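You operate a simulated robot arm through the tools that you are given. There is no shell and no other tool. Be economical: measure what you need, move in short steps, check, and stop when the job is done.

The job below is to be done with a simulated two-armed robot. You get a single attempt, and the scene is never put back.

## Task
Put the carry board on the top of the black bench away on the shelf under the grey bench. Then put the 26 bead ring gauge from the top of the blue bench on the shelf under the blue bench. Then close the reed blind. The order counts. Set down upright: carry board, bead ring gauge.

Only the result counts: the job must be done as asked and must still hold three seconds after the hand-in. Knocking over, shifting, dropping, spilling or breaking anything else fails it.

## Robot
Two 7-joint arms with fingered hands on one trunk, on a base that drives. Base frame: it is fixed to the floor where the robot stands at the start and does not move with it; the origin is under the middle of the robot, x ahead of it, y to its left, z up; the surface under the hand at the start is at about z = 760. Units: mm, rad, N and s.
The left shoulder is at the start at [73, 173, 1178], the right one opposite. With the tool pointing down near the work surface each hand reaches from about 100 to 760 mm from the robot's upright axis, wherever it stands, measured 20 degrees to its own side. Places, roughly: bead ring gauge [2000, -7500, 750]; reed blind [3700, -7900, 1600]; shelf under the blue bench [2000, -6600, 300]; shelf under the grey bench [-1200, -3000, 300]. Payload 3.5 kg a hand.
The tool frame of a hand sits at the grasp point between the pads (the TCP): z along the fingers, y along the line on which they close. The tips reach 30 mm beyond it. Largest opening 104 mm; the body of the gripper starts 35 mm behind the TCP. The gripper is a hand of 3 fingers: y runs from the thumb to the fingers, the wrist lies at [-15, -104, -178] in the tool frame.
Orientation is that of the tool frame in the base frame, as a unit quaternion [x, y, z, w]. With the fingers straight down and the wrist toward the robot, the tool's x, y and z point along [0, 1, 0], [1, 0, 0] and [0, 0, -1] of the base frame.

## Interface
- The arms move only by the tool nudge_tool. It takes "left_rows", "right_rows" or both (then of equal length, played together; a hand with none holds still); each is a list of rows, each an object (a shift or turn left out is 0) with "linear": the shift along the tool's x, y, z in mm, a list of three; "dr": the turn, a rotation vector about the tool's x, y, z in rad, a list of three. In form: [{"linear": [x, y, z], "dr": [ax, ay, az]}, ...]. A call has 1 to 8 rows; each row shifts and turns the commanded pose from where the row before left it, along the tool's axes as they then stand. A row lasts 0.2 s, in which the tool goes at most 50 mm and 0.15 rad; a call with a longer step from one row to the next is refused whole. A pose out of reach is approached as far as the arm can. The call stops where the force on the tool passes 40 N (or 10 N more than at its start, if that is more) or the arm is blocked; 0.2 s more then pass. In this call time passes only in rows, and 0.2 s behind the last. The reply holds the time, the measured pose of the TCP, the force on the tool along the base axes, the opening and the grip force, in the units named above and with some noise, with the torque about the TCP (base axes, N m) and any sound that the robot's microphone picked up, and new pictures: "views" is both (left out), scene, wrist or none (wrist: the cameras of the hands that moved).
- Cameras (640 x 400 px; columns grow to the right, rows downward): "scene" is now at [166.6, -20, 1353.2]; the picture's right is [-0.20, -0.98, 0.00], its down [-0.71, 0.14, -0.69] and it looks along [0.67, -0.14, -0.73] (base axes); focal length 270 px, centre (320, 200). "left" rides on the left gripper at [-64, -94, -117] in its tool frame; the picture's right is [-0.72, -0.33, 0.61], its down [0.64, -0.65, 0.40] and it looks along [0.27, 0.68, 0.68] (tool axes); focal length 238 px, centre (320, 200). "right" rides on the right gripper at [64, -94, -117] in its tool frame; the picture's right is [-0.72, 0.33, -0.61], its down [-0.64, -0.65, 0.40] and it looks along [-0.27, 0.68, 0.68] (tool axes); focal length 238 px, centre (320, 200). There is no depth. A picture from a camera that has moved, and an enlarged one, comes with that camera's place and axes in the base frame and with its lens. The place of the scene camera against the robot may be out by one fixed shift of up to 25 mm in any direction.
- slide_trunk(by): slides the trunk up (or, below 0, down) by that many mm; the arms and the scene camera ride with it, the base frame stays. It gives what a move gives, with no picture.
- roll_base(legs): drives the robot by 1 to 6 legs, each [ahead, left, turn to the left] in mm, mm and rad, along the robot's own axes; the way and the turn of a leg run together, so that a leg with both is an arc; at most 1500 mm and 3.142 rad a leg. The arms and the cameras ride along, it lands a little off, and it stops where it bumps. It gives what a move gives, and a new picture of the scene camera.
- finger_targets(index, middle, thumb_bend, thumb_turn, hand): sets how far each is bent, from 0 (flat) to 1 (curled in); at 0.3 the hand is open as for a grip, at 0.7 the pads meet at the TCP. One left out holds its place. A second passes; each finger stops where it meets its share of the squeeze, and holds until it gets a number again. It is the only way to open and close the hand. It gives what a move gives, with no picture; readings hold the bend of each and the force on the fingers (four entries, about 0 where the hand has none), thumb and palm. thumb_turn goes from beside the hand (0) to across from the fingers (1), as for a grip.
- pan_tilt(pan, tilt): turns the head with the scene camera to pan (to the left, within 1.501 rad either way) and tilt (down, from -0.506 to 1.204), counted from straight ahead of the robot. It gives what a move gives, and a new picture of the scene camera.
- close_up(camera, box): a new picture of the part [left, top, right, bottom] of that camera's present view, enlarged. The clock stands still meanwhile.
- sign_off(): hands the job in; it is judged then, once.

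Go step by step. Nothing tells you exact positions but the pictures and the camera data: compare them with the known pose of the tool, close in by small moves and look again before you grip or let go. The budget is 165 turns and 260 pictures, counting those below and the enlarged ones. Unless the task says otherwise, let go and move clear before handing in, and close with one line.

The tools are called after ">>>" as name(argument=value, ...) on one line, values as JSON. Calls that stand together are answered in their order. nudge_tool: Moves the arms, as the interface text tells. Its arguments: {"type":"object","properties":{"left_rows":{"type":"array","items":{"type":"object","properties":{"linear":{"type":"array","items":{"type":"number"}},"dr":{"type":"array","items":{"type":"number"}}}}},"right_rows":{"type":"array","items":{"type":"object","properties":{"linear":{"type":"array","items":{"type":"number"}},"dr":{"type":"array","items":{"type":"number"}}}}},"views":{"type":"string","enum":["both","scene","wrist","none"]}},"required":[]} The other tools are called the same way: slide_trunk (by) slides the trunk up or down; finger_targets (index, middle, thumb_bend, thumb_turn, hand) moves the fingers one by one; roll_base (legs) drives the base; pan_tilt (pan, tilt) turns the head that bears the scene camera; close_up (camera, box) takes an enlarged picture of a part of a camera's view; sign_off () hands the job in.

At the start:

```text
t: 0.0
left_tool_pos: [530.7, 148.6, 1028.0]
left_ee_rot: [0.707, 0.707, 0.0, 0.0]
left_force: [0.4, 0.9, -0.4]
left_ft_torque: [-0.01, -0.03, 0.0]
left_finger_gap: 103.6
left_grasp_force: 0.0
left_shape: jaw
left_bend: [0.3, 0.3, 0.3, 0.98]
left_finger forces: [0.0, 0.0, 0.0, 0.1, 0.1, 0.1]
right_tool_pos: [470.6, -315.0, 1077.8]
right_ee_rot: [0.707, 0.707, 0.0, 0.0]
right_force: [-0.4, -0.1, 0.4]
right_ft_torque: [-0.02, -0.01, 0.01]
right_finger_gap: 103.7
right_grasp_force: 0.0
right_shape: jaw
right_bend: [0.3, 0.3, 0.3, 0.98]
right_finger forces: [0.0, 0.1, 0.0, 0.0, 0.0, 0.1]
trunk travel left (down, up): [-275.0, 479.0]
robot x, y, heading: [-1.1, -0.5, 0.001]
head pan, tilt: [-0.201, 0.815]
```

scene: 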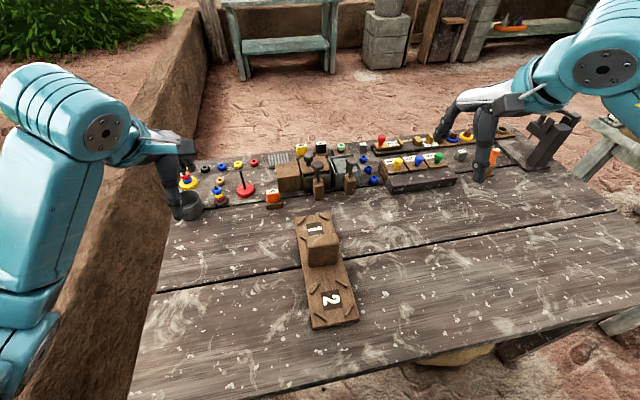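
right: 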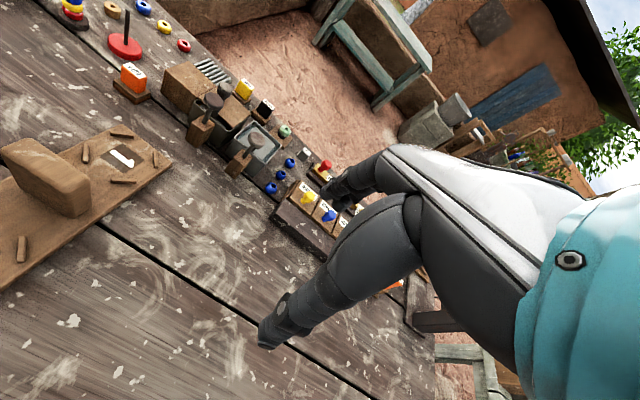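
left: 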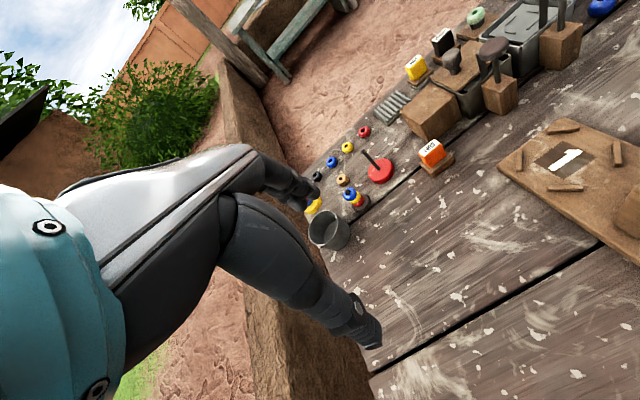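

I see a bench in front with a wooden board bearing a block and the marks 1 and 2, probably the carry board. I'll look closer and look around.

>>> close_up(camera="scene", box=[240, 180, 420, 340])

>>> pan_tilt(pan=-1.3, tilt=0.3)

>>> pan_tilt(pan=0.0, tilt=0.3)

```text
2.50 times, centred on (330, 260) of scene
camera zoom: at [166.6, -20.0, 1353.2], right [-0.2, -0.98, 0.0], down [-0.71, 0.14, -0.69], along [0.67, -0.14, -0.73], focal length 676 px, centre (295, 50)
```

zoom: 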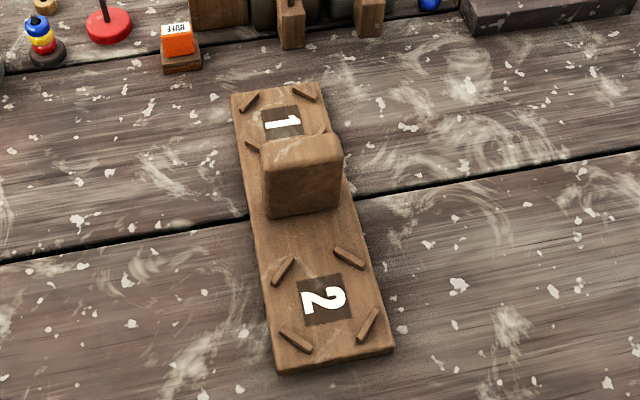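

```text
t: 1.3
left_tool_pos: [531.9, 148.5, 1028.8]
left_ee_rot: [0.707, 0.707, 0.0, 0.0]
left_force: [1.2, -0.3, -0.4]
left_ft_torque: [0.03, 0.01, 0.01]
left_finger_gap: 103.7
left_grasp_force: 0.0
left_shape: jaw
left_bend: [0.3, 0.3, 0.3, 0.98]
left_finger forces: [0.0, 0.1, 0.0, 0.0, 0.0, 0.1]
right_tool_pos: [472.0, -315.0, 1077.6]
right_ee_rot: [0.707, 0.708, -0.001, 0.0]
right_force: [0.1, -0.6, -0.7]
right_ft_torque: [0.01, -0.03, -0.01]
right_finger_gap: 103.8
right_grasp_force: 0.0
right_shape: jaw
right_bend: [0.3, 0.3, 0.3, 0.98]
right_finger forces: [0.1, 0.0, 0.0, 0.0, 0.0, 0.1]
trunk travel left (down, up): [-275.0, 479.0]
robot x, y, heading: [-1.1, 2.5, 0.001]
head pan, tilt: [-1.3, 0.3]
camera scene: at [113.4, -94.0, 1398.8], right [-0.96, -0.27, 0.0], down [-0.08, 0.29, -0.96], along [0.26, -0.92, -0.3], focal length 270 px, centre (320, 200)
```

scene: 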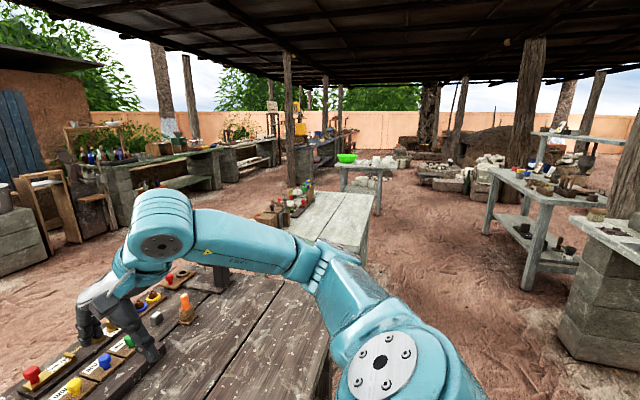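

```text
t: 2.8
left_tool_pos: [532.5, 148.6, 1028.3]
left_ee_rot: [0.707, 0.707, 0.0, 0.0]
left_force: [-0.2, 0.3, -0.1]
left_ft_torque: [0.01, 0.0, -0.02]
left_finger_gap: 103.7
left_grasp_force: 0.1
left_shape: jaw
left_bend: [0.3, 0.3, 0.3, 0.98]
left_finger forces: [0.0, 0.0, 0.1, 0.0, 0.1, 0.0]
right_tool_pos: [472.1, -315.1, 1077.5]
right_ee_rot: [0.706, 0.708, 0.0, 0.0]
right_force: [0.1, -0.1, -0.6]
right_ft_torque: [-0.03, 0.01, -0.05]
right_finger_gap: 103.6
right_grasp_force: 0.0
right_shape: jaw
right_bend: [0.3, 0.3, 0.3, 0.98]
right_finger forces: [0.0, 0.0, 0.1, 0.1, 0.0, 0.1]
trunk travel left (down, up): [-275.0, 479.0]
robot x, y, heading: [0.2, -0.5, -0.001]
head pan, tilt: [0.0, 0.3]
camera scene: at [181.7, -4.2, 1398.8], right [0.0, -1.0, 0.0], down [-0.3, 0.0, -0.96], along [0.96, 0.0, -0.3], focal length 270 px, centre (320, 200)
```

scene: 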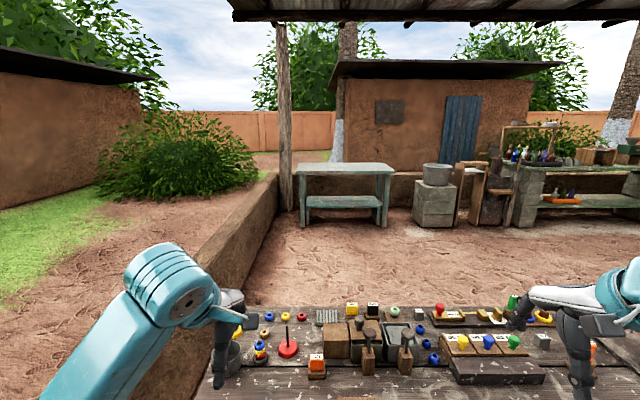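

The board lies at about x 355–645, y −97, with a crosswise handle block near x 491–522, topping out at z ≈ 850. I bring the right hand above it.

>>> nudge_tool(right_rows=[{"linear": [36, 6, 16]}, {"linear": [36, 6, 16]}, {"linear": [36, 6, 16]}, {"linear": [36, 6, 16]}, {"linear": [36, 6, 16]}, {"linear": [38, 5, 16]}], views="wrist")

>>> pan_tilt(pan=-0.2, tilt=0.815)

```text
t: 4.2
left_tool_pos: [532.8, 148.0, 1028.8]
left_ee_rot: [0.707, 0.707, 0.0, 0.0]
left_force: [-0.8, 0.7, 0.6]
left_ft_torque: [-0.01, -0.01, 0.0]
left_finger_gap: 103.5
left_grasp_force: 0.1
left_shape: jaw
left_bend: [0.3, 0.3, 0.3, 0.98]
left_finger forces: [0.1, 0.0, 0.0, 0.0, 0.0, 0.1]
right_tool_pos: [507.4, -96.0, 982.3]
right_ee_rot: [0.707, 0.707, 0.001, 0.001]
right_force: [-0.1, 0.1, 0.0]
right_ft_torque: [-0.01, 0.01, 0.01]
right_finger_gap: 103.8
right_grasp_force: 0.1
right_shape: jaw
right_bend: [0.3, 0.3, 0.3, 0.98]
right_finger forces: [0.2, 0.1, 0.1, 0.1, 0.0, 0.0]
trunk travel left (down, up): [-275.0, 479.0]
robot x, y, heading: [1.3, 2.9, 0.003]
head pan, tilt: [0.0, 0.3]
camera right: at [413.2, -31.3, 1098.7], right [0.33, -0.72, 0.61], down [-0.65, -0.64, -0.4], along [0.68, -0.27, -0.68], focal length 238 px, centre (320, 200)
```

right: 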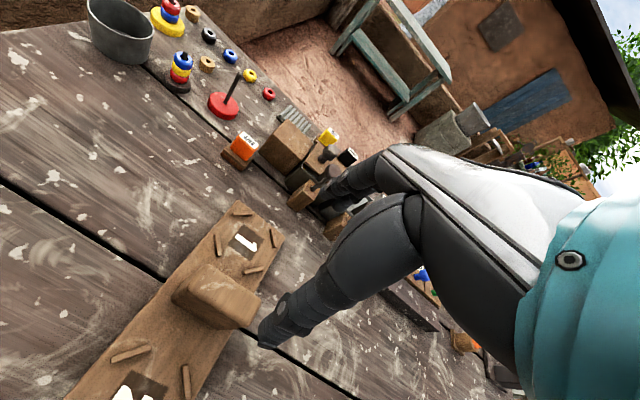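

```text
t: 5.1
left_tool_pos: [530.5, 147.0, 1028.4]
left_ee_rot: [0.707, 0.707, 0.001, 0.0]
left_force: [-0.8, -0.1, -0.1]
left_ft_torque: [-0.01, 0.02, 0.01]
left_finger_gap: 103.6
left_grasp_force: 0.2
left_shape: jaw
left_bend: [0.3, 0.3, 0.3, 0.98]
left_finger forces: [0.0, 0.0, 0.1, 0.0, 0.0, 0.0]
right_tool_pos: [508.4, -97.2, 983.1]
right_ee_rot: [0.707, 0.708, 0.0, 0.0]
right_force: [0.1, 0.5, 0.0]
right_ft_torque: [0.03, 0.03, -0.03]
right_finger_gap: 103.5
right_grasp_force: 0.0
right_shape: jaw
right_bend: [0.3, 0.3, 0.3, 0.98]
right_finger forces: [0.0, 0.0, 0.0, 0.1, 0.0, 0.0]
trunk travel left (down, up): [-275.0, 479.0]
robot x, y, heading: [-2.3, 0.2, 0.001]
head pan, tilt: [-0.201, 0.815]
camera scene: at [166.7, -20.1, 1353.3], right [-0.2, -0.98, 0.0], down [-0.71, 0.14, -0.69], along [0.67, -0.14, -0.73], focal length 270 px, centre (320, 200)
```

scene: 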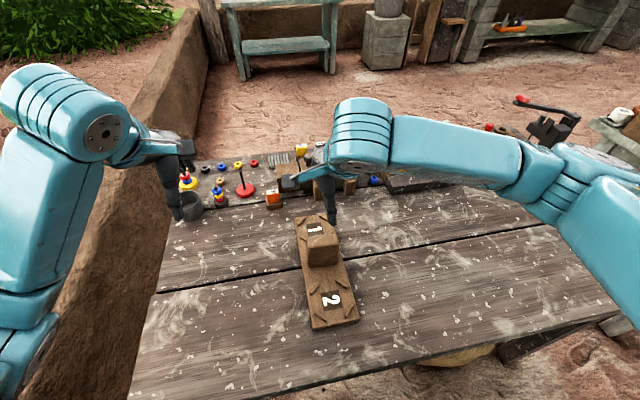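

The hand is above the board; I measure the handle in the wrist camera, which has no offset.

>>> close_up(camera="right", box=[60, 190, 320, 400])

```text
1.90 times, centred on (190, 295) of right
camera zoom: at [413.0, -32.6, 1099.0], right [0.33, -0.72, 0.61], down [-0.65, -0.64, -0.4], along [0.68, -0.27, -0.68], focal length 454 px, centre (568, 19)
```

zoom: 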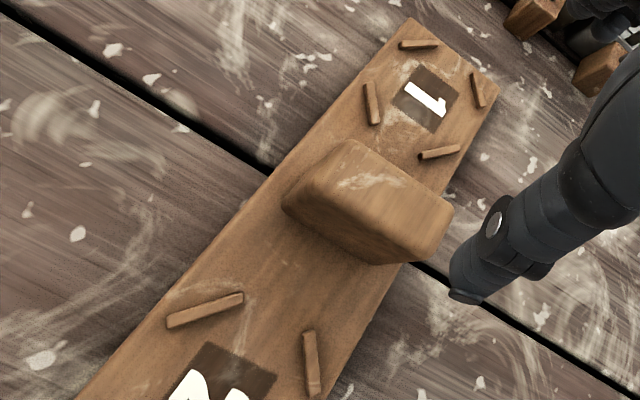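

Handle centre is about (481, −83). I shift there and descend part way.

>>> nudge_tool(right_rows=[{"linear": [14, -27, 0]}, {"linear": [0, 0, 45]}, {"linear": [0, 0, 35]}], views="both")

```text
t: 5.9
left_tool_pos: [531.8, 147.6, 1028.0]
left_ee_rot: [0.707, 0.707, 0.0, 0.001]
left_force: [-0.1, -0.8, 0.0]
left_ft_torque: [-0.01, 0.02, -0.01]
left_finger_gap: 103.7
left_grasp_force: 0.1
left_shape: jaw
left_bend: [0.3, 0.3, 0.3, 0.98]
left_finger forces: [0.0, 0.0, 0.0, 0.0, 0.1, 0.0]
right_tool_pos: [479.6, -83.6, 902.7]
right_ee_rot: [0.707, 0.708, 0.001, 0.001]
right_force: [-0.1, -0.4, 0.8]
right_ft_torque: [0.04, 0.01, 0.0]
right_finger_gap: 103.5
right_grasp_force: 0.1
right_shape: jaw
right_bend: [0.3, 0.3, 0.3, 0.98]
right_finger forces: [0.1, 0.0, 0.1, 0.1, 0.0, 0.0]
trunk travel left (down, up): [-275.0, 479.0]
robot x, y, heading: [0.6, 0.8, 0.002]
head pan, tilt: [-0.201, 0.815]
camera scene: at [166.6, -20.0, 1353.2], right [-0.2, -0.98, 0.0], down [-0.71, 0.14, -0.69], along [0.67, -0.14, -0.73], focal length 270 px, centre (320, 200)
camera right: at [384.8, -19.1, 1018.9], right [0.33, -0.72, 0.61], down [-0.65, -0.64, -0.4], along [0.68, -0.27, -0.68], focal length 238 px, centre (320, 200)
```

scene: 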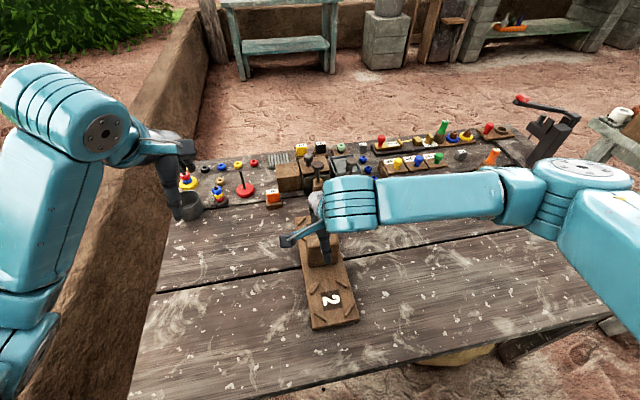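
right: 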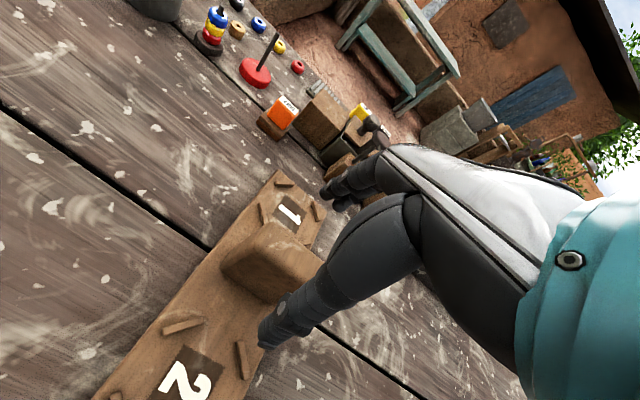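

The handle is between the fingers; I descend around it with a small forward shift.

>>> nudge_tool(right_rows=[{"linear": [0, 5, 30]}, {"linear": [0, 0, 30]}, {"linear": [0, 0, 22]}], views="wrist")

```text
t: 6.7
left_tool_pos: [531.1, 148.4, 1029.0]
left_ee_rot: [0.707, 0.707, -0.001, 0.0]
left_force: [0.0, -0.6, -0.6]
left_ft_torque: [-0.01, 0.0, -0.03]
left_finger_gap: 103.8
left_grasp_force: 0.0
left_shape: jaw
left_bend: [0.3, 0.3, 0.3, 0.98]
left_finger forces: [0.0, 0.1, 0.1, 0.0, 0.0, 0.0]
right_tool_pos: [483.9, -84.4, 819.8]
right_ee_rot: [0.707, 0.708, 0.0, 0.0]
right_force: [0.5, -0.1, 1.1]
right_ft_torque: [0.01, -0.02, 0.02]
right_finger_gap: 103.7
right_grasp_force: 0.0
right_shape: jaw
right_bend: [0.3, 0.3, 0.3, 0.98]
right_finger forces: [0.0, 0.0, 0.0, 0.0, 0.0, 0.0]
trunk travel left (down, up): [-275.0, 479.0]
robot x, y, heading: [1.1, -0.3, -0.0]
head pan, tilt: [-0.201, 0.815]
camera right: at [389.6, -18.8, 935.1], right [0.33, -0.72, 0.61], down [-0.65, -0.64, -0.4], along [0.68, -0.27, -0.68], focal length 238 px, centre (320, 200)
```

right: 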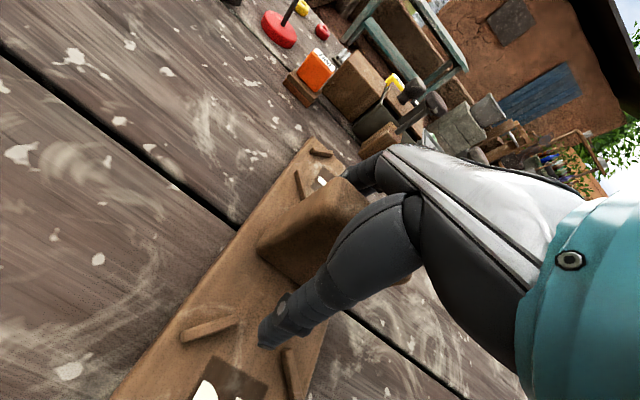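

The handle stands between thumb and fingers. I close the hand.

>>> finger_targets(hand="right", index=0.75, middle=0.75, thumb_bend=0.75)

>>> nudge_tool(right_rows=[{"linear": [0, 0, -20]}, {"linear": [0, 0, -30]}], views="both")

```text
t: 7.7
left_tool_pos: [532.5, 147.5, 1030.4]
left_ee_rot: [0.707, 0.707, 0.0, 0.0]
left_force: [0.4, 0.1, 0.3]
left_ft_torque: [0.0, 0.01, 0.03]
left_finger_gap: 103.5
left_grasp_force: 0.0
left_shape: jaw
left_bend: [0.3, 0.3, 0.3, 0.98]
left_finger forces: [0.0, 0.0, 0.0, 0.0, 0.1, 0.0]
right_tool_pos: [483.6, -83.6, 819.3]
right_ee_rot: [0.706, 0.708, 0.0, 0.001]
right_force: [-0.1, -0.3, 0.4]
right_ft_torque: [0.02, 0.07, 0.01]
right_finger_gap: 24.7
right_grasp_force: 17.7
right_shape: fingers
right_bend: [0.61, 0.65, 0.61, 0.95]
right_finger forces: [10.3, 7.7, 0.0, 0.0, 18.3, 0.0]
trunk travel left (down, up): [-275.0, 479.0]
robot x, y, heading: [-0.5, 1.2, 0.0]
head pan, tilt: [-0.201, 0.815]
```

```text
t: 8.3
left_tool_pos: [531.5, 148.2, 1029.2]
left_ee_rot: [0.707, 0.707, 0.0, 0.0]
left_force: [-0.3, 0.5, 0.5]
left_ft_torque: [-0.02, 0.02, -0.01]
left_finger_gap: 103.6
left_grasp_force: 0.0
left_shape: jaw
left_bend: [0.3, 0.3, 0.3, 0.98]
left_finger forces: [0.1, 0.0, 0.1, 0.1, 0.0, 0.0]
right_tool_pos: [485.0, -84.2, 869.3]
right_ee_rot: [0.706, 0.708, 0.001, 0.0]
right_force: [-0.7, -0.4, -2.6]
right_ft_torque: [-0.01, -0.01, 0.01]
right_finger_gap: 24.5
right_grasp_force: 18.6
right_shape: fingers
right_bend: [0.61, 0.65, 0.61, 0.95]
right_finger forces: [10.6, 7.6, 0.1, 0.0, 18.3, 0.0]
trunk travel left (down, up): [-275.0, 479.0]
robot x, y, heading: [-1.6, -0.2, 0.0]
head pan, tilt: [-0.201, 0.815]
camera scene: at [166.7, -20.0, 1353.2], right [-0.2, -0.98, 0.0], down [-0.71, 0.15, -0.69], along [0.67, -0.14, -0.73], focal length 270 px, centre (320, 200)
camera right: at [390.4, -19.8, 984.7], right [0.33, -0.72, 0.61], down [-0.65, -0.64, -0.4], along [0.68, -0.27, -0.68], focal length 238 px, centre (320, 200)
```

scene: 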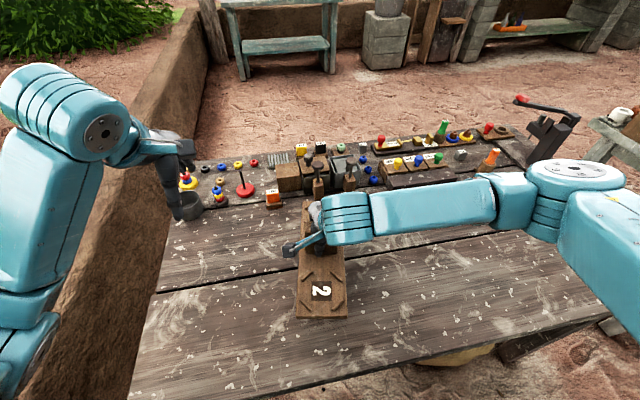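
right: 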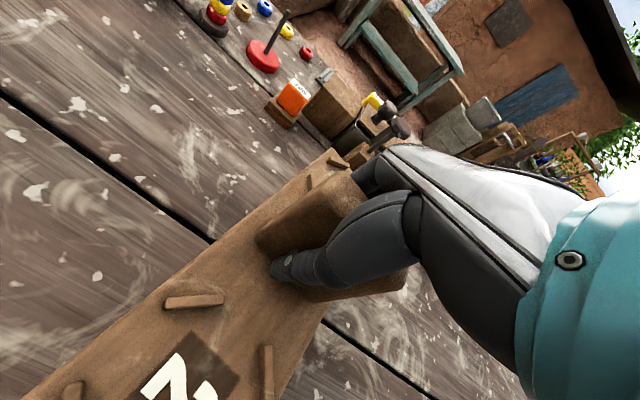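

The board is held and lifted (about 0.3 kg). I raise it and back off from the bench, then look toward the grey bench.

>>> nudge_tool(right_rows=[{"linear": [0, 0, -40]}, {"linear": [0, 0, -40]}, {"linear": [-20, -30, -20]}, {"linear": [-20, -30, 0]}], views="none")

>>> roll_base(legs=[[-300, 0, 0]])

>>> pan_tilt(pan=-1.5, tilt=0.5)

```text
t: 9.3
left_tool_pos: [531.7, 148.3, 1028.3]
left_ee_rot: [0.707, 0.707, 0.0, 0.0]
left_force: [-0.7, 0.5, -0.1]
left_ft_torque: [-0.01, -0.02, 0.0]
left_finger_gap: 103.4
left_grasp_force: 0.1
left_shape: jaw
left_bend: [0.3, 0.3, 0.3, 0.98]
left_finger forces: [0.1, 0.1, 0.1, 0.0, 0.1, 0.0]
right_tool_pos: [424.7, -124.4, 968.0]
right_ee_rot: [0.707, 0.707, 0.0, 0.0]
right_force: [0.3, -0.8, -1.8]
right_ft_torque: [-0.01, -0.01, -0.03]
right_finger_gap: 24.5
right_grasp_force: 18.7
right_shape: fingers
right_bend: [0.61, 0.65, 0.61, 0.95]
right_finger forces: [10.6, 7.9, 0.0, 0.0, 18.4, 0.0]
trunk travel left (down, up): [-275.0, 479.0]
robot x, y, heading: [-1.5, 1.1, 0.0]
head pan, tilt: [-0.201, 0.815]
```

```text
t: 11.4
left_tool_pos: [224.6, 148.1, 1029.4]
left_ee_rot: [0.707, 0.707, 0.0, 0.0]
left_force: [-1.1, -0.2, 0.0]
left_ft_torque: [0.02, -0.01, 0.0]
left_finger_gap: 103.8
left_grasp_force: 0.0
left_shape: jaw
left_bend: [0.3, 0.3, 0.3, 0.98]
left_finger forces: [0.0, 0.0, 0.0, 0.0, 0.0, 0.0]
right_tool_pos: [117.9, -124.5, 968.3]
right_ee_rot: [0.707, 0.707, 0.0, 0.0]
right_force: [0.4, 0.6, -1.8]
right_ft_torque: [-0.03, 0.0, 0.0]
right_finger_gap: 24.4
right_grasp_force: 18.6
right_shape: fingers
right_bend: [0.61, 0.65, 0.61, 0.95]
right_finger forces: [10.6, 7.8, 0.0, 0.0, 18.4, 0.1]
trunk travel left (down, up): [-275.0, 479.0]
robot x, y, heading: [-302.5, -1.1, -0.001]
head pan, tilt: [-0.201, 0.815]
camera scene: at [-139.8, -20.1, 1353.3], right [-0.2, -0.98, 0.0], down [-0.71, 0.15, -0.69], along [0.67, -0.14, -0.73], focal length 270 px, centre (320, 200)
```

scene: 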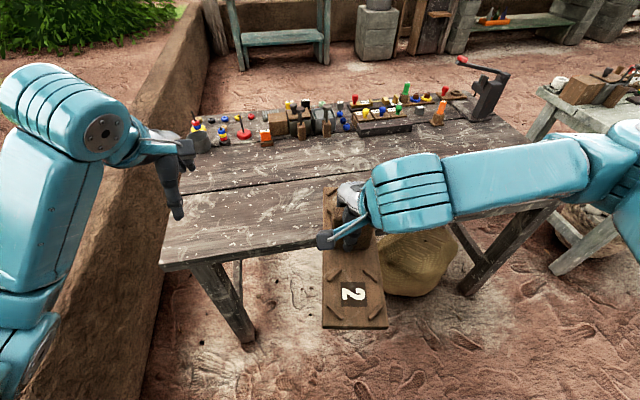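

```text
t: 12.9
left_tool_pos: [225.2, 147.8, 1028.8]
left_ee_rot: [0.707, 0.707, 0.0, 0.0]
left_force: [0.0, -0.3, -0.8]
left_ft_torque: [0.01, -0.04, 0.02]
left_finger_gap: 103.5
left_grasp_force: 0.1
left_shape: jaw
left_bend: [0.3, 0.3, 0.3, 0.98]
left_finger forces: [0.0, 0.0, 0.1, 0.0, 0.1, 0.0]
right_tool_pos: [119.0, -123.4, 968.8]
right_ee_rot: [0.707, 0.707, -0.001, 0.0]
right_force: [-0.5, 0.6, -2.6]
right_ft_torque: [0.02, 0.01, -0.01]
right_finger_gap: 24.3
right_grasp_force: 18.3
right_shape: fingers
right_bend: [0.61, 0.65, 0.61, 0.95]
right_finger forces: [10.5, 7.7, 0.1, 0.1, 18.4, 0.1]
trunk travel left (down, up): [-275.0, 479.0]
robot x, y, heading: [-306.7, 2.3, -0.002]
head pan, tilt: [-1.499, 0.499]
camera scene: at [-210.9, -94.8, 1380.4], right [-1.0, -0.07, 0.0], down [-0.03, 0.48, -0.88], along [0.06, -0.88, -0.48], focal length 270 px, centre (320, 200)
```

scene: 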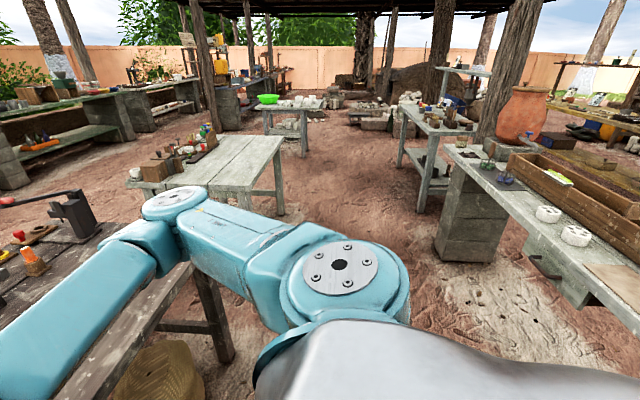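

The grey bench's near long side runs roughly from (−1040, −2450) to (−1070, −3650); the aisle at x ≈ −350 is clear. I turn right and drive down the aisle.

>>> pan_tilt(pan=-0.5, tilt=0.5)

>>> roll_base(legs=[[0, 0, -1.571], [0, -40, 0], [1400, 0, 0]])

```text
t: 14.2
left_tool_pos: [225.9, 147.7, 1028.5]
left_ee_rot: [0.707, 0.707, 0.0, 0.0]
left_force: [-0.5, 0.1, 0.7]
left_ft_torque: [-0.03, 0.04, 0.02]
left_finger_gap: 103.9
left_grasp_force: 0.1
left_shape: jaw
left_bend: [0.3, 0.3, 0.3, 0.98]
left_finger forces: [0.1, 0.0, 0.0, 0.0, 0.0, 0.1]
right_tool_pos: [119.0, -123.9, 967.3]
right_ee_rot: [0.707, 0.707, 0.0, 0.001]
right_force: [0.1, -0.7, -2.4]
right_ft_torque: [0.01, 0.0, 0.02]
right_finger_gap: 24.0
right_grasp_force: 18.2
right_shape: fingers
right_bend: [0.61, 0.65, 0.61, 0.95]
right_finger forces: [10.7, 7.7, 0.0, 0.0, 18.3, 0.0]
trunk travel left (down, up): [-275.0, 479.0]
robot x, y, heading: [-305.9, 1.5, 0.001]
head pan, tilt: [-0.499, 0.499]
camera scene: at [-137.6, -47.8, 1380.4], right [-0.48, -0.88, 0.0], down [-0.42, 0.23, -0.88], along [0.77, -0.42, -0.48], focal length 270 px, centre (320, 200)
```

scene: 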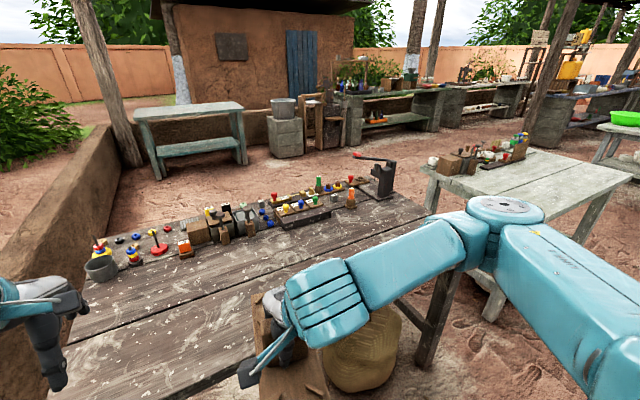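

```text
t: 25.5
left_tool_pos: [-134.9, -1946.7, 1028.7]
left_ee_rot: [1.0, 0.023, -0.001, 0.0]
left_force: [-0.4, 0.8, 0.1]
left_ft_torque: [0.0, 0.0, 0.0]
left_finger_gap: 103.4
left_grasp_force: 0.1
left_shape: jaw
left_bend: [0.3, 0.3, 0.3, 0.98]
left_finger forces: [0.0, 0.0, 0.0, 0.0, 0.1, 0.1]
right_tool_pos: [-410.4, -1853.6, 967.7]
right_ee_rot: [1.0, 0.024, 0.0, -0.001]
right_force: [-0.4, 0.2, -2.0]
right_ft_torque: [-0.03, 0.02, -0.03]
right_finger_gap: 24.0
right_grasp_force: 17.8
right_shape: fingers
right_bend: [0.61, 0.65, 0.62, 0.95]
right_finger forces: [10.1, 7.6, 0.0, 0.0, 17.7, 0.0]
trunk travel left (down, up): [-275.0, 479.0]
robot x, y, heading: [-307.7, -1422.2, -1.528]
head pan, tilt: [-0.499, 0.499]
camera scene: at [-333.4, -1587.3, 1380.4], right [-0.9, 0.44, 0.0], down [0.21, 0.43, -0.88], along [-0.38, -0.79, -0.48], focal length 270 px, centre (320, 200)
```

scene: 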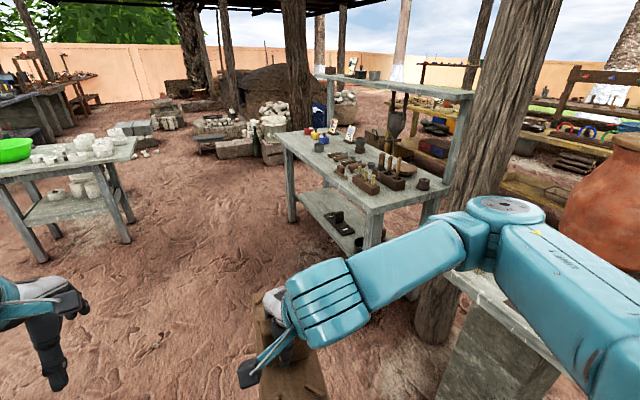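

Path ahead is clear. I continue to the bench's middle and turn to face it.

>>> roll_base(legs=[[1400, -40, 0], [0, 0, -1.6]])

>>> pan_tilt(pan=0, tilt=0.6)

```text
t: 36.3
left_tool_pos: [-840.9, -2954.9, 1028.6]
left_ee_rot: [0.708, -0.706, 0.0, 0.0]
left_force: [1.3, 0.3, -0.1]
left_ft_torque: [0.01, 0.01, 0.0]
left_finger_gap: 103.9
left_grasp_force: 0.0
left_shape: jaw
left_bend: [0.3, 0.3, 0.3, 0.98]
left_finger forces: [0.0, 0.0, 0.0, 0.1, 0.0, 0.0]
right_tool_pos: [-735.4, -2682.9, 967.8]
right_ee_rot: [0.708, -0.706, 0.001, 0.0]
right_force: [-0.1, -0.6, -2.4]
right_ft_torque: [0.0, 0.04, -0.03]
right_finger_gap: 23.8
right_grasp_force: 17.4
right_shape: fingers
right_bend: [0.61, 0.66, 0.62, 0.95]
right_finger forces: [9.9, 7.6, 0.0, 0.1, 17.4, 0.1]
trunk travel left (down, up): [-275.0, 479.0]
robot x, y, heading: [-310.7, -2809.0, -3.142]
head pan, tilt: [-0.499, 0.499]
camera scene: at [-459.3, -2766.5, 1380.4], right [0.48, 0.88, 0.0], down [0.42, -0.23, -0.88], along [-0.77, 0.42, -0.48], focal length 270 px, centre (320, 200)
```

scene: 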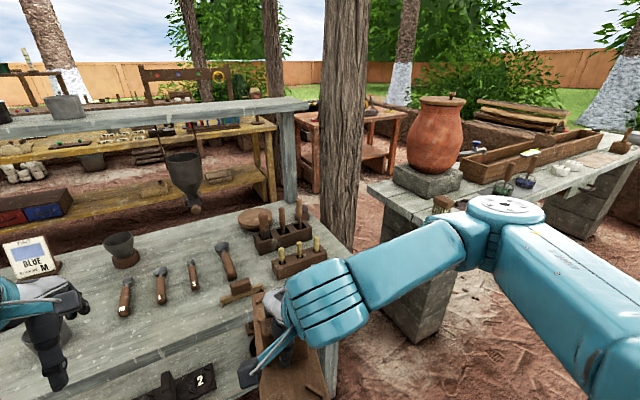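

```text
t: 37.2
left_tool_pos: [-842.6, -2954.8, 1029.0]
left_ee_rot: [0.707, -0.707, 0.0, 0.0]
left_force: [-0.1, -0.1, 0.7]
left_ft_torque: [0.02, -0.01, 0.01]
left_finger_gap: 104.1
left_grasp_force: 0.1
left_shape: jaw
left_bend: [0.3, 0.3, 0.3, 0.98]
left_finger forces: [0.0, 0.1, 0.0, 0.1, 0.0, 0.1]
right_tool_pos: [-735.5, -2682.4, 967.5]
right_ee_rot: [0.709, -0.706, 0.0, -0.001]
right_force: [0.0, -0.1, -2.0]
right_ft_torque: [-0.01, 0.02, 0.02]
right_finger_gap: 23.6
right_grasp_force: 17.3
right_shape: fingers
right_bend: [0.61, 0.66, 0.62, 0.95]
right_finger forces: [9.8, 7.7, 0.1, 0.0, 17.4, 0.0]
trunk travel left (down, up): [-275.0, 479.0]
robot x, y, heading: [-312.7, -2805.8, -3.14]
head pan, tilt: [0.0, 0.6]
camera scene: at [-467.8, -2810.1, 1371.3], right [0.0, 1.0, 0.0], down [0.56, 0.0, -0.83], along [-0.83, 0.0, -0.56], focal length 270 px, centre (320, 200)
```

scene: 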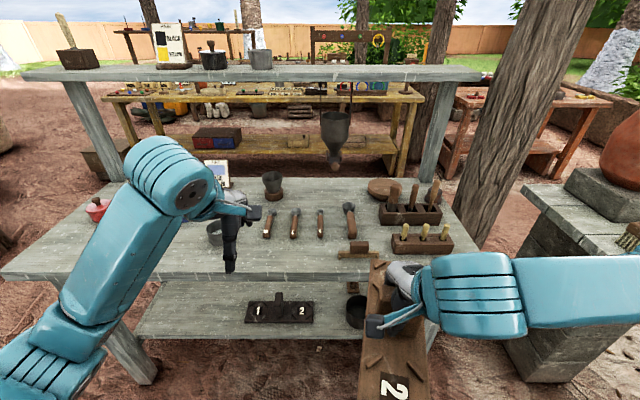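

I see the grey bench: its top front edge is at about x −986, the shelf front at about x −1060, and the shelf holds a dark "1 2" piece and a pot, with the left part free. I lower the trunk to see under it, then tuck the left arm.

>>> slide_trunk(by=-270)

>>> nudge_tool(left_rows=[{"linear": [0, -28, -30]}, {"linear": [0, -28, -30]}, {"linear": [0, -28, -30]}, {"linear": [0, -28, -30]}, {"linear": [0, -28, -30]}, {"linear": [0, -28, -30]}, {"linear": [0, -28, -30]}, {"linear": [0, -28, -30]}], views="scene")

```text
t: 39.9
left_tool_pos: [-839.5, -2953.8, 758.1]
left_ee_rot: [-0.707, 0.707, 0.0, 0.0]
left_force: [0.4, -0.5, -0.5]
left_ft_torque: [-0.02, -0.02, -0.03]
left_finger_gap: 103.7
left_grasp_force: 0.1
left_shape: jaw
left_bend: [0.3, 0.3, 0.3, 0.98]
left_finger forces: [0.1, 0.1, 0.0, 0.1, 0.0, 0.1]
right_tool_pos: [-755.8, -2682.8, 624.6]
right_ee_rot: [0.703, -0.701, 0.084, -0.085]
right_force: [-0.6, 1.5, -2.6]
right_ft_torque: [0.02, 0.04, -0.01]
right_finger_gap: 23.6
right_grasp_force: 17.1
right_shape: fingers
right_bend: [0.61, 0.66, 0.62, 0.95]
right_finger forces: [10.0, 7.8, 0.1, 0.0, 17.3, 0.1]
trunk travel left (down, up): [-5.0, 749.0]
robot x, y, heading: [-306.3, -2807.8, -3.142]
head pan, tilt: [0.0, 0.6]
```

```text
t: 41.2
left_tool_pos: [-719.6, -2954.8, 914.7]
left_ee_rot: [0.715, -0.699, 0.011, 0.006]
left_force: [-7.3, -0.7, -6.8]
left_ft_torque: [-0.39, -0.17, 0.42]
left_finger_gap: 104.0
left_grasp_force: 0.1
left_shape: jaw
left_bend: [0.3, 0.3, 0.3, 0.98]
left_finger forces: [0.0, 0.1, 0.0, 0.0, 0.1, 0.1]
left hand out of reach, approached as far as the arm can: row 2, 3
right_tool_pos: [-755.3, -2682.2, 623.5]
right_ee_rot: [0.703, -0.701, 0.085, -0.087]
right_force: [-0.2, -0.3, -2.0]
right_ft_torque: [-0.01, 0.02, -0.03]
right_finger_gap: 23.8
right_grasp_force: 17.1
right_shape: fingers
right_bend: [0.61, 0.66, 0.62, 0.95]
right_finger forces: [10.1, 7.8, 0.1, 0.1, 17.5, 0.1]
trunk travel left (down, up): [-5.0, 749.0]
robot x, y, heading: [-311.2, -2807.4, -3.14]
head pan, tilt: [0.0, 0.6]
stopped in row 6 (left hand): the force on the tool passed its limit at 127 N (the readings are from after the stop); the commanded pose is now the measured one
camera scene: at [-615.2, -2811.4, 1087.1], right [-0.01, 1.0, 0.0], down [0.56, 0.01, -0.83], along [-0.83, -0.01, -0.56], focal length 270 px, centre (320, 200)
```

scene: 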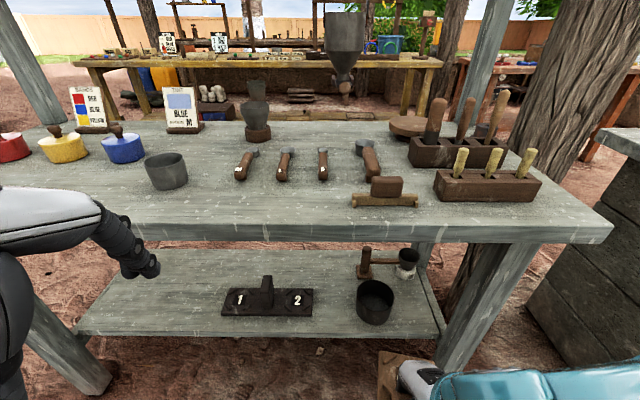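

Lowering also leaned the trunk forward, so the left hand touched my own body; I move it outward and up. The free shelf part lies at about y −3540 to −3130.

>>> nudge_tool(left_rows=[{"linear": [10, 25, 0]}, {"linear": [30, 0, -20]}, {"linear": [30, 0, -20]}, {"linear": [30, 0, -20]}, {"linear": [0, 0, -20]}], views="none")

>>> pan_tilt(pan=0.9, tilt=0.7)

>>> pan_tilt(pan=-0.5, tilt=1.0)

```text
t: 42.4
left_tool_pos: [-740.2, -3052.8, 1000.1]
left_ee_rot: [0.714, -0.7, 0.011, 0.007]
left_force: [-0.2, -0.4, -0.4]
left_ft_torque: [0.01, 0.02, 0.0]
left_finger_gap: 103.5
left_grasp_force: 0.0
left_shape: jaw
left_bend: [0.3, 0.3, 0.3, 0.98]
left_finger forces: [0.0, 0.0, 0.1, 0.0, 0.0, 0.0]
right_tool_pos: [-755.7, -2683.4, 623.3]
right_ee_rot: [0.703, -0.701, 0.085, -0.085]
right_force: [-0.3, 0.3, -1.5]
right_ft_torque: [0.0, 0.02, -0.02]
right_finger_gap: 24.0
right_grasp_force: 17.4
right_shape: fingers
right_bend: [0.61, 0.66, 0.62, 0.95]
right_finger forces: [10.0, 7.9, 0.1, 0.0, 17.3, 0.0]
trunk travel left (down, up): [-5.0, 749.0]
robot x, y, heading: [-307.7, -2806.1, -3.138]
head pan, tilt: [0.0, 0.6]
```

```text
t: 43.6
left_tool_pos: [-740.1, -3052.5, 999.3]
left_ee_rot: [0.715, -0.699, 0.01, 0.006]
left_force: [-0.5, 0.1, 1.4]
left_ft_torque: [0.01, -0.01, -0.01]
left_finger_gap: 103.9
left_grasp_force: 0.1
left_shape: jaw
left_bend: [0.3, 0.3, 0.3, 0.98]
left_finger forces: [0.0, 0.1, 0.0, 0.0, 0.1, 0.0]
right_tool_pos: [-754.7, -2682.6, 623.5]
right_ee_rot: [0.703, -0.701, 0.086, -0.085]
right_force: [1.0, 0.4, -1.8]
right_ft_torque: [0.02, 0.04, 0.01]
right_finger_gap: 23.9
right_grasp_force: 17.6
right_shape: fingers
right_bend: [0.61, 0.66, 0.62, 0.95]
right_finger forces: [10.1, 7.9, 0.0, 0.0, 17.5, 0.0]
trunk travel left (down, up): [-5.0, 749.0]
robot x, y, heading: [-309.1, -2807.0, -3.141]
head pan, tilt: [0.901, 0.7]
camera scene: at [-579.0, -2877.0, 1078.6], right [-0.78, 0.62, 0.0], down [0.4, 0.51, -0.76], along [-0.47, -0.6, -0.64], focal length 270 px, centre (320, 200)
```

scene: 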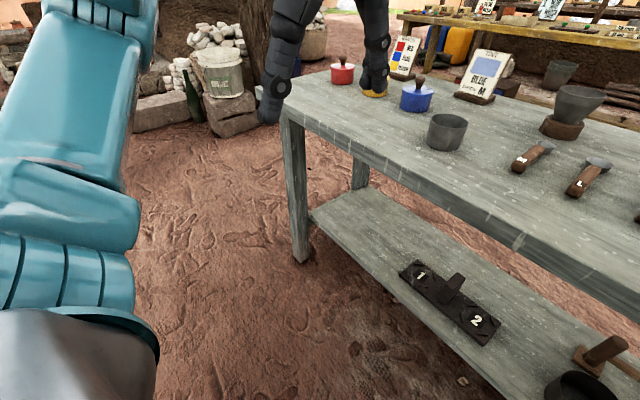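

```text
t: 45.1
left_tool_pos: [-740.8, -3051.7, 998.6]
left_ee_rot: [0.715, -0.699, 0.011, 0.007]
left_force: [0.1, -0.4, -0.5]
left_ft_torque: [0.0, -0.01, 0.02]
left_finger_gap: 103.8
left_grasp_force: 0.1
left_shape: jaw
left_bend: [0.3, 0.3, 0.3, 0.98]
left_finger forces: [0.0, 0.1, 0.0, 0.0, 0.0, 0.1]
right_tool_pos: [-754.8, -2682.7, 623.9]
right_ee_rot: [0.703, -0.701, 0.085, -0.085]
right_force: [0.5, -0.2, -2.3]
right_ft_torque: [-0.02, 0.04, -0.02]
right_finger_gap: 23.8
right_grasp_force: 17.7
right_shape: fingers
right_bend: [0.61, 0.66, 0.62, 0.95]
right_finger forces: [10.1, 7.8, 0.0, 0.1, 17.4, 0.1]
trunk travel left (down, up): [-5.0, 749.0]
robot x, y, heading: [-313.6, -2809.7, -3.138]
head pan, tilt: [-0.499, 1.0]
camera scene: at [-587.6, -2777.2, 1055.2], right [0.48, 0.88, 0.0], down [0.74, -0.4, -0.54], along [-0.47, 0.26, -0.84], focal length 270 px, centre (320, 200)
```

scene: 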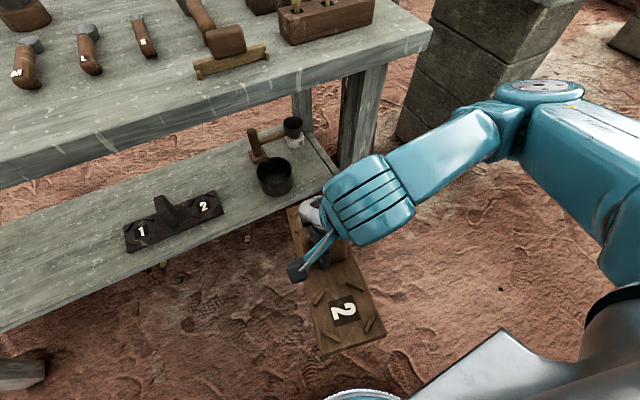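

I shift the robot left to align with the free shelf stretch, level the board, and begin yawing the hand a quarter turn so the board lies along the shelf.

>>> roll_base(legs=[[0, 640, 0]])

>>> nudge_tool(right_rows=[{"dr": [-0.12, 0, 0]}, {"dr": [-0.121, 0, 0]}, {"dr": [0, 0, -0.14]}, {"dr": [0, 0, -0.14]}, {"dr": [0, 0, -0.14]}, {"dr": [0, 0, -0.14]}, {"dr": [0, 0, -0.14]}, {"dr": [0, 0, -0.14]}], views="scene")

```text
t: 48.7
left_tool_pos: [-735.3, -3693.0, 1000.2]
left_ee_rot: [0.717, -0.697, 0.01, 0.006]
left_force: [0.3, 1.3, 0.6]
left_ft_torque: [0.01, 0.03, -0.02]
left_finger_gap: 103.7
left_grasp_force: 0.1
left_shape: jaw
left_bend: [0.3, 0.3, 0.3, 0.98]
left_finger forces: [0.1, 0.0, 0.0, 0.1, 0.1, 0.0]
right_tool_pos: [-752.8, -3323.9, 624.3]
right_ee_rot: [0.706, -0.698, 0.085, -0.086]
right_force: [-0.7, -0.1, -2.0]
right_ft_torque: [-0.02, -0.02, -0.03]
right_finger_gap: 23.8
right_grasp_force: 17.6
right_shape: fingers
right_bend: [0.61, 0.66, 0.62, 0.95]
right_finger forces: [10.1, 7.8, 0.0, 0.0, 17.4, 0.0]
trunk travel left (down, up): [-5.0, 749.0]
robot x, y, heading: [-306.5, -3447.5, -3.137]
head pan, tilt: [-0.499, 1.0]
camera scene: at [-584.1, -3416.8, 1055.2], right [0.47, 0.88, 0.0], down [0.74, -0.4, -0.54], along [-0.48, 0.25, -0.84], focal length 270 px, centre (320, 200)
```

scene: 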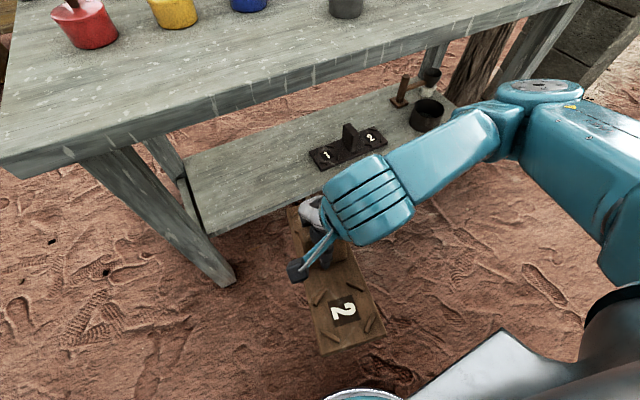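

```text
t: 50.5
left_tool_pos: [-736.0, -3693.4, 999.5]
left_ee_rot: [0.717, -0.697, 0.011, 0.006]
left_force: [0.4, -0.4, -0.5]
left_ft_torque: [-0.01, -0.02, 0.0]
left_finger_gap: 103.7
left_grasp_force: 0.1
left_shape: jaw
left_bend: [0.3, 0.3, 0.3, 0.98]
left_finger forces: [0.0, 0.0, 0.0, 0.0, 0.0, 0.0]
right_tool_pos: [-774.2, -3337.9, 611.6]
right_ee_rot: [0.936, -0.351, 0.0, 0.0]
right_force: [-0.2, -0.6, -2.4]
right_ft_torque: [-0.01, -0.01, 0.0]
right_finger_gap: 23.7
right_grasp_force: 17.6
right_shape: fingers
right_bend: [0.61, 0.66, 0.62, 0.94]
right_finger forces: [9.9, 7.7, 0.1, 0.1, 17.6, 0.0]
right hand out of reach, approached as far as the arm can: row 1, 2, 3
trunk travel left (down, up): [-5.0, 749.0]
robot x, y, heading: [-306.3, -3446.8, -3.136]
head pan, tilt: [-0.499, 1.0]
camera scene: at [-584.1, -3416.8, 1055.2], right [0.47, 0.88, 0.0], down [0.74, -0.4, -0.54], along [-0.48, 0.25, -0.84], focal length 270 px, centre (320, 200)
```

scene: 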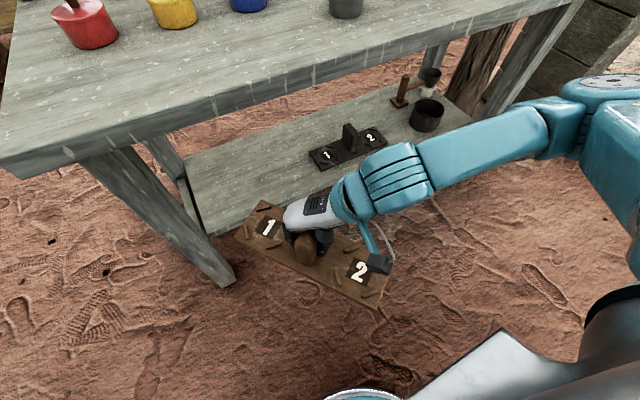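

I finish the yaw and lower the hand in front of the bench to shelf-entry height.

>>> nudge_tool(right_rows=[{"dr": [0, 0, -0.146]}, {"dr": [0, 0, -0.146]}, {"dr": [0, 0, -0.146]}, {"dr": [0, 0, -0.146]}, {"dr": [0, 0, -0.146], "linear": [0, 0, 30]}, {"linear": [0, 0, 45]}, {"linear": [0, 0, 45]}, {"linear": [0, 0, 45]}], views="both")

```text
t: 52.3
left_tool_pos: [-735.5, -3693.0, 999.6]
left_ee_rot: [0.717, -0.697, 0.01, 0.006]
left_force: [0.3, 0.9, -0.9]
left_ft_torque: [0.01, 0.02, -0.02]
left_finger_gap: 103.8
left_grasp_force: 0.0
left_shape: jaw
left_bend: [0.3, 0.3, 0.3, 0.98]
left_finger forces: [0.0, 0.0, 0.1, 0.0, 0.0, 0.1]
right_tool_pos: [-759.8, -3349.4, 441.1]
right_ee_rot: [1.0, 0.005, 0.0, 0.0]
right_force: [-0.9, 0.2, -2.2]
right_ft_torque: [-0.04, -0.01, 0.01]
right_finger_gap: 23.2
right_grasp_force: 17.1
right_shape: fingers
right_bend: [0.61, 0.66, 0.62, 0.94]
right_finger forces: [9.6, 7.4, 0.0, 0.0, 16.9, 0.1]
right hand out of reach, approached as far as the arm can: row 5
trunk travel left (down, up): [-5.0, 749.0]
robot x, y, heading: [-307.2, -3444.3, -3.131]
head pan, tilt: [-0.499, 1.0]
camera scene: at [-584.3, -3416.8, 1055.1], right [0.47, 0.88, 0.0], down [0.74, -0.4, -0.54], along [-0.48, 0.25, -0.84], focal length 270 px, centre (320, 200)
camera right: at [-697.5, -3254.2, 558.1], right [-0.72, -0.33, 0.61], down [-0.65, 0.65, -0.4], along [-0.26, -0.69, -0.68], focal length 238 px, centre (320, 200)
```

scene: 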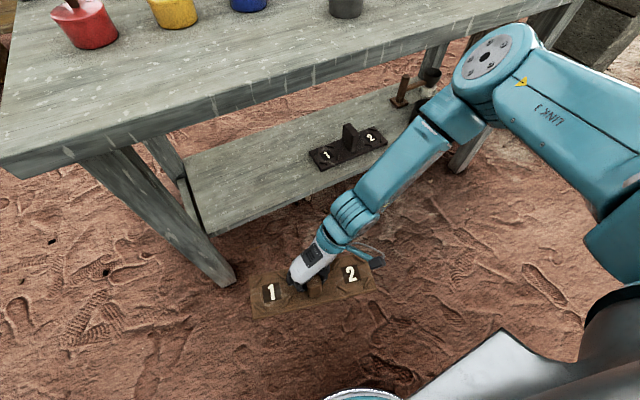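
right: 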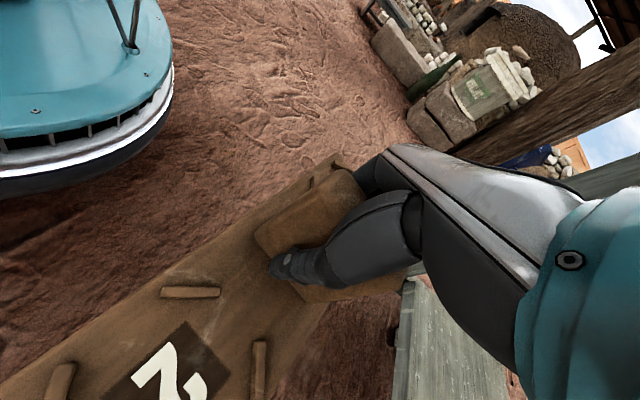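

With this grip the elbow stands too high and would strike the bench top. I'll set the board temporarily on the free front strip of the grey bench top and regrip it with the hand pitched forward 45°, so that the forearm passes below the top. First I raise the trunk and the hand.

>>> slide_trunk(by=270)

>>> nudge_tool(right_rows=[{"linear": [0, 0, -45]}, {"linear": [0, 0, -45]}, {"linear": [0, 0, -45]}, {"linear": [0, 0, -45]}, {"linear": [0, 0, -45]}], views="none")

>>> pan_tilt(pan=0, tilt=0.8)

```text
t: 55.0
left_tool_pos: [-736.8, -3693.7, 1268.2]
left_ee_rot: [0.718, -0.696, 0.01, 0.006]
left_force: [-1.6, 0.0, 0.3]
left_ft_torque: [-0.01, 0.02, -0.01]
left_finger_gap: 104.0
left_grasp_force: 0.1
left_shape: jaw
left_bend: [0.3, 0.3, 0.3, 0.98]
left_finger forces: [0.0, 0.1, 0.0, 0.0, 0.0, 0.0]
right_tool_pos: [-768.7, -3350.3, 738.6]
right_ee_rot: [0.999, 0.002, -0.039, 0.004]
right_force: [-0.4, -0.1, -2.1]
right_ft_torque: [-0.01, -0.04, -0.02]
right_finger_gap: 23.4
right_grasp_force: 16.6
right_shape: fingers
right_bend: [0.61, 0.66, 0.62, 0.94]
right_finger forces: [9.4, 7.2, 0.1, 0.1, 16.7, 0.0]
trunk travel left (down, up): [-275.0, 479.0]
robot x, y, heading: [-308.6, -3440.7, -3.137]
head pan, tilt: [-0.499, 1.0]
```

```text
t: 56.2
left_tool_pos: [-734.1, -3693.1, 1269.3]
left_ee_rot: [0.717, -0.697, 0.01, 0.006]
left_force: [0.1, 0.4, 0.4]
left_ft_torque: [0.0, -0.01, -0.02]
left_finger_gap: 103.7
left_grasp_force: 0.0
left_shape: jaw
left_bend: [0.3, 0.3, 0.3, 0.98]
left_finger forces: [0.1, 0.0, 0.0, 0.0, 0.0, 0.0]
right_tool_pos: [-724.9, -3423.1, 947.3]
right_ee_rot: [0.999, 0.003, -0.039, 0.005]
right_force: [0.9, 0.2, -2.0]
right_ft_torque: [0.03, -0.02, 0.0]
right_finger_gap: 23.0
right_grasp_force: 16.8
right_shape: fingers
right_bend: [0.61, 0.66, 0.62, 0.94]
right_finger forces: [9.2, 7.2, 0.0, 0.0, 16.5, 0.0]
right hand out of reach, approached as far as the arm can: row 1, 2, 3, 4, 5
trunk travel left (down, up): [-275.0, 479.0]
robot x, y, heading: [-304.2, -3443.1, -3.13]
head pan, tilt: [-0.499, 1.0]
```

```text
t: 57.2
left_tool_pos: [-735.9, -3692.6, 1269.5]
left_ee_rot: [0.718, -0.696, 0.01, 0.007]
left_force: [0.3, -0.5, -0.5]
left_ft_torque: [0.01, 0.0, -0.03]
left_finger_gap: 104.0
left_grasp_force: 0.1
left_shape: jaw
left_bend: [0.3, 0.3, 0.3, 0.98]
left_finger forces: [0.0, 0.1, 0.0, 0.0, 0.0, 0.0]
right_tool_pos: [-726.7, -3423.4, 946.5]
right_ee_rot: [0.999, 0.003, -0.039, 0.005]
right_force: [1.6, -0.4, -2.8]
right_ft_torque: [0.02, 0.01, 0.0]
right_finger_gap: 23.1
right_grasp_force: 16.1
right_shape: fingers
right_bend: [0.61, 0.66, 0.62, 0.94]
right_finger forces: [9.2, 7.2, 0.0, 0.0, 16.4, 0.0]
trunk travel left (down, up): [-275.0, 479.0]
robot x, y, heading: [-307.8, -3440.4, -3.133]
head pan, tilt: [0.0, 0.799]
camera scene: at [-456.4, -3448.8, 1354.4], right [-0.01, 1.0, 0.0], down [0.72, 0.01, -0.7], along [-0.7, -0.01, -0.72], focal length 270 px, centre (320, 200)
```

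scene: 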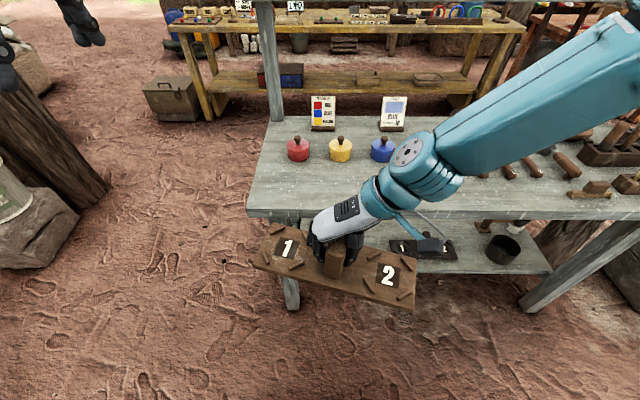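

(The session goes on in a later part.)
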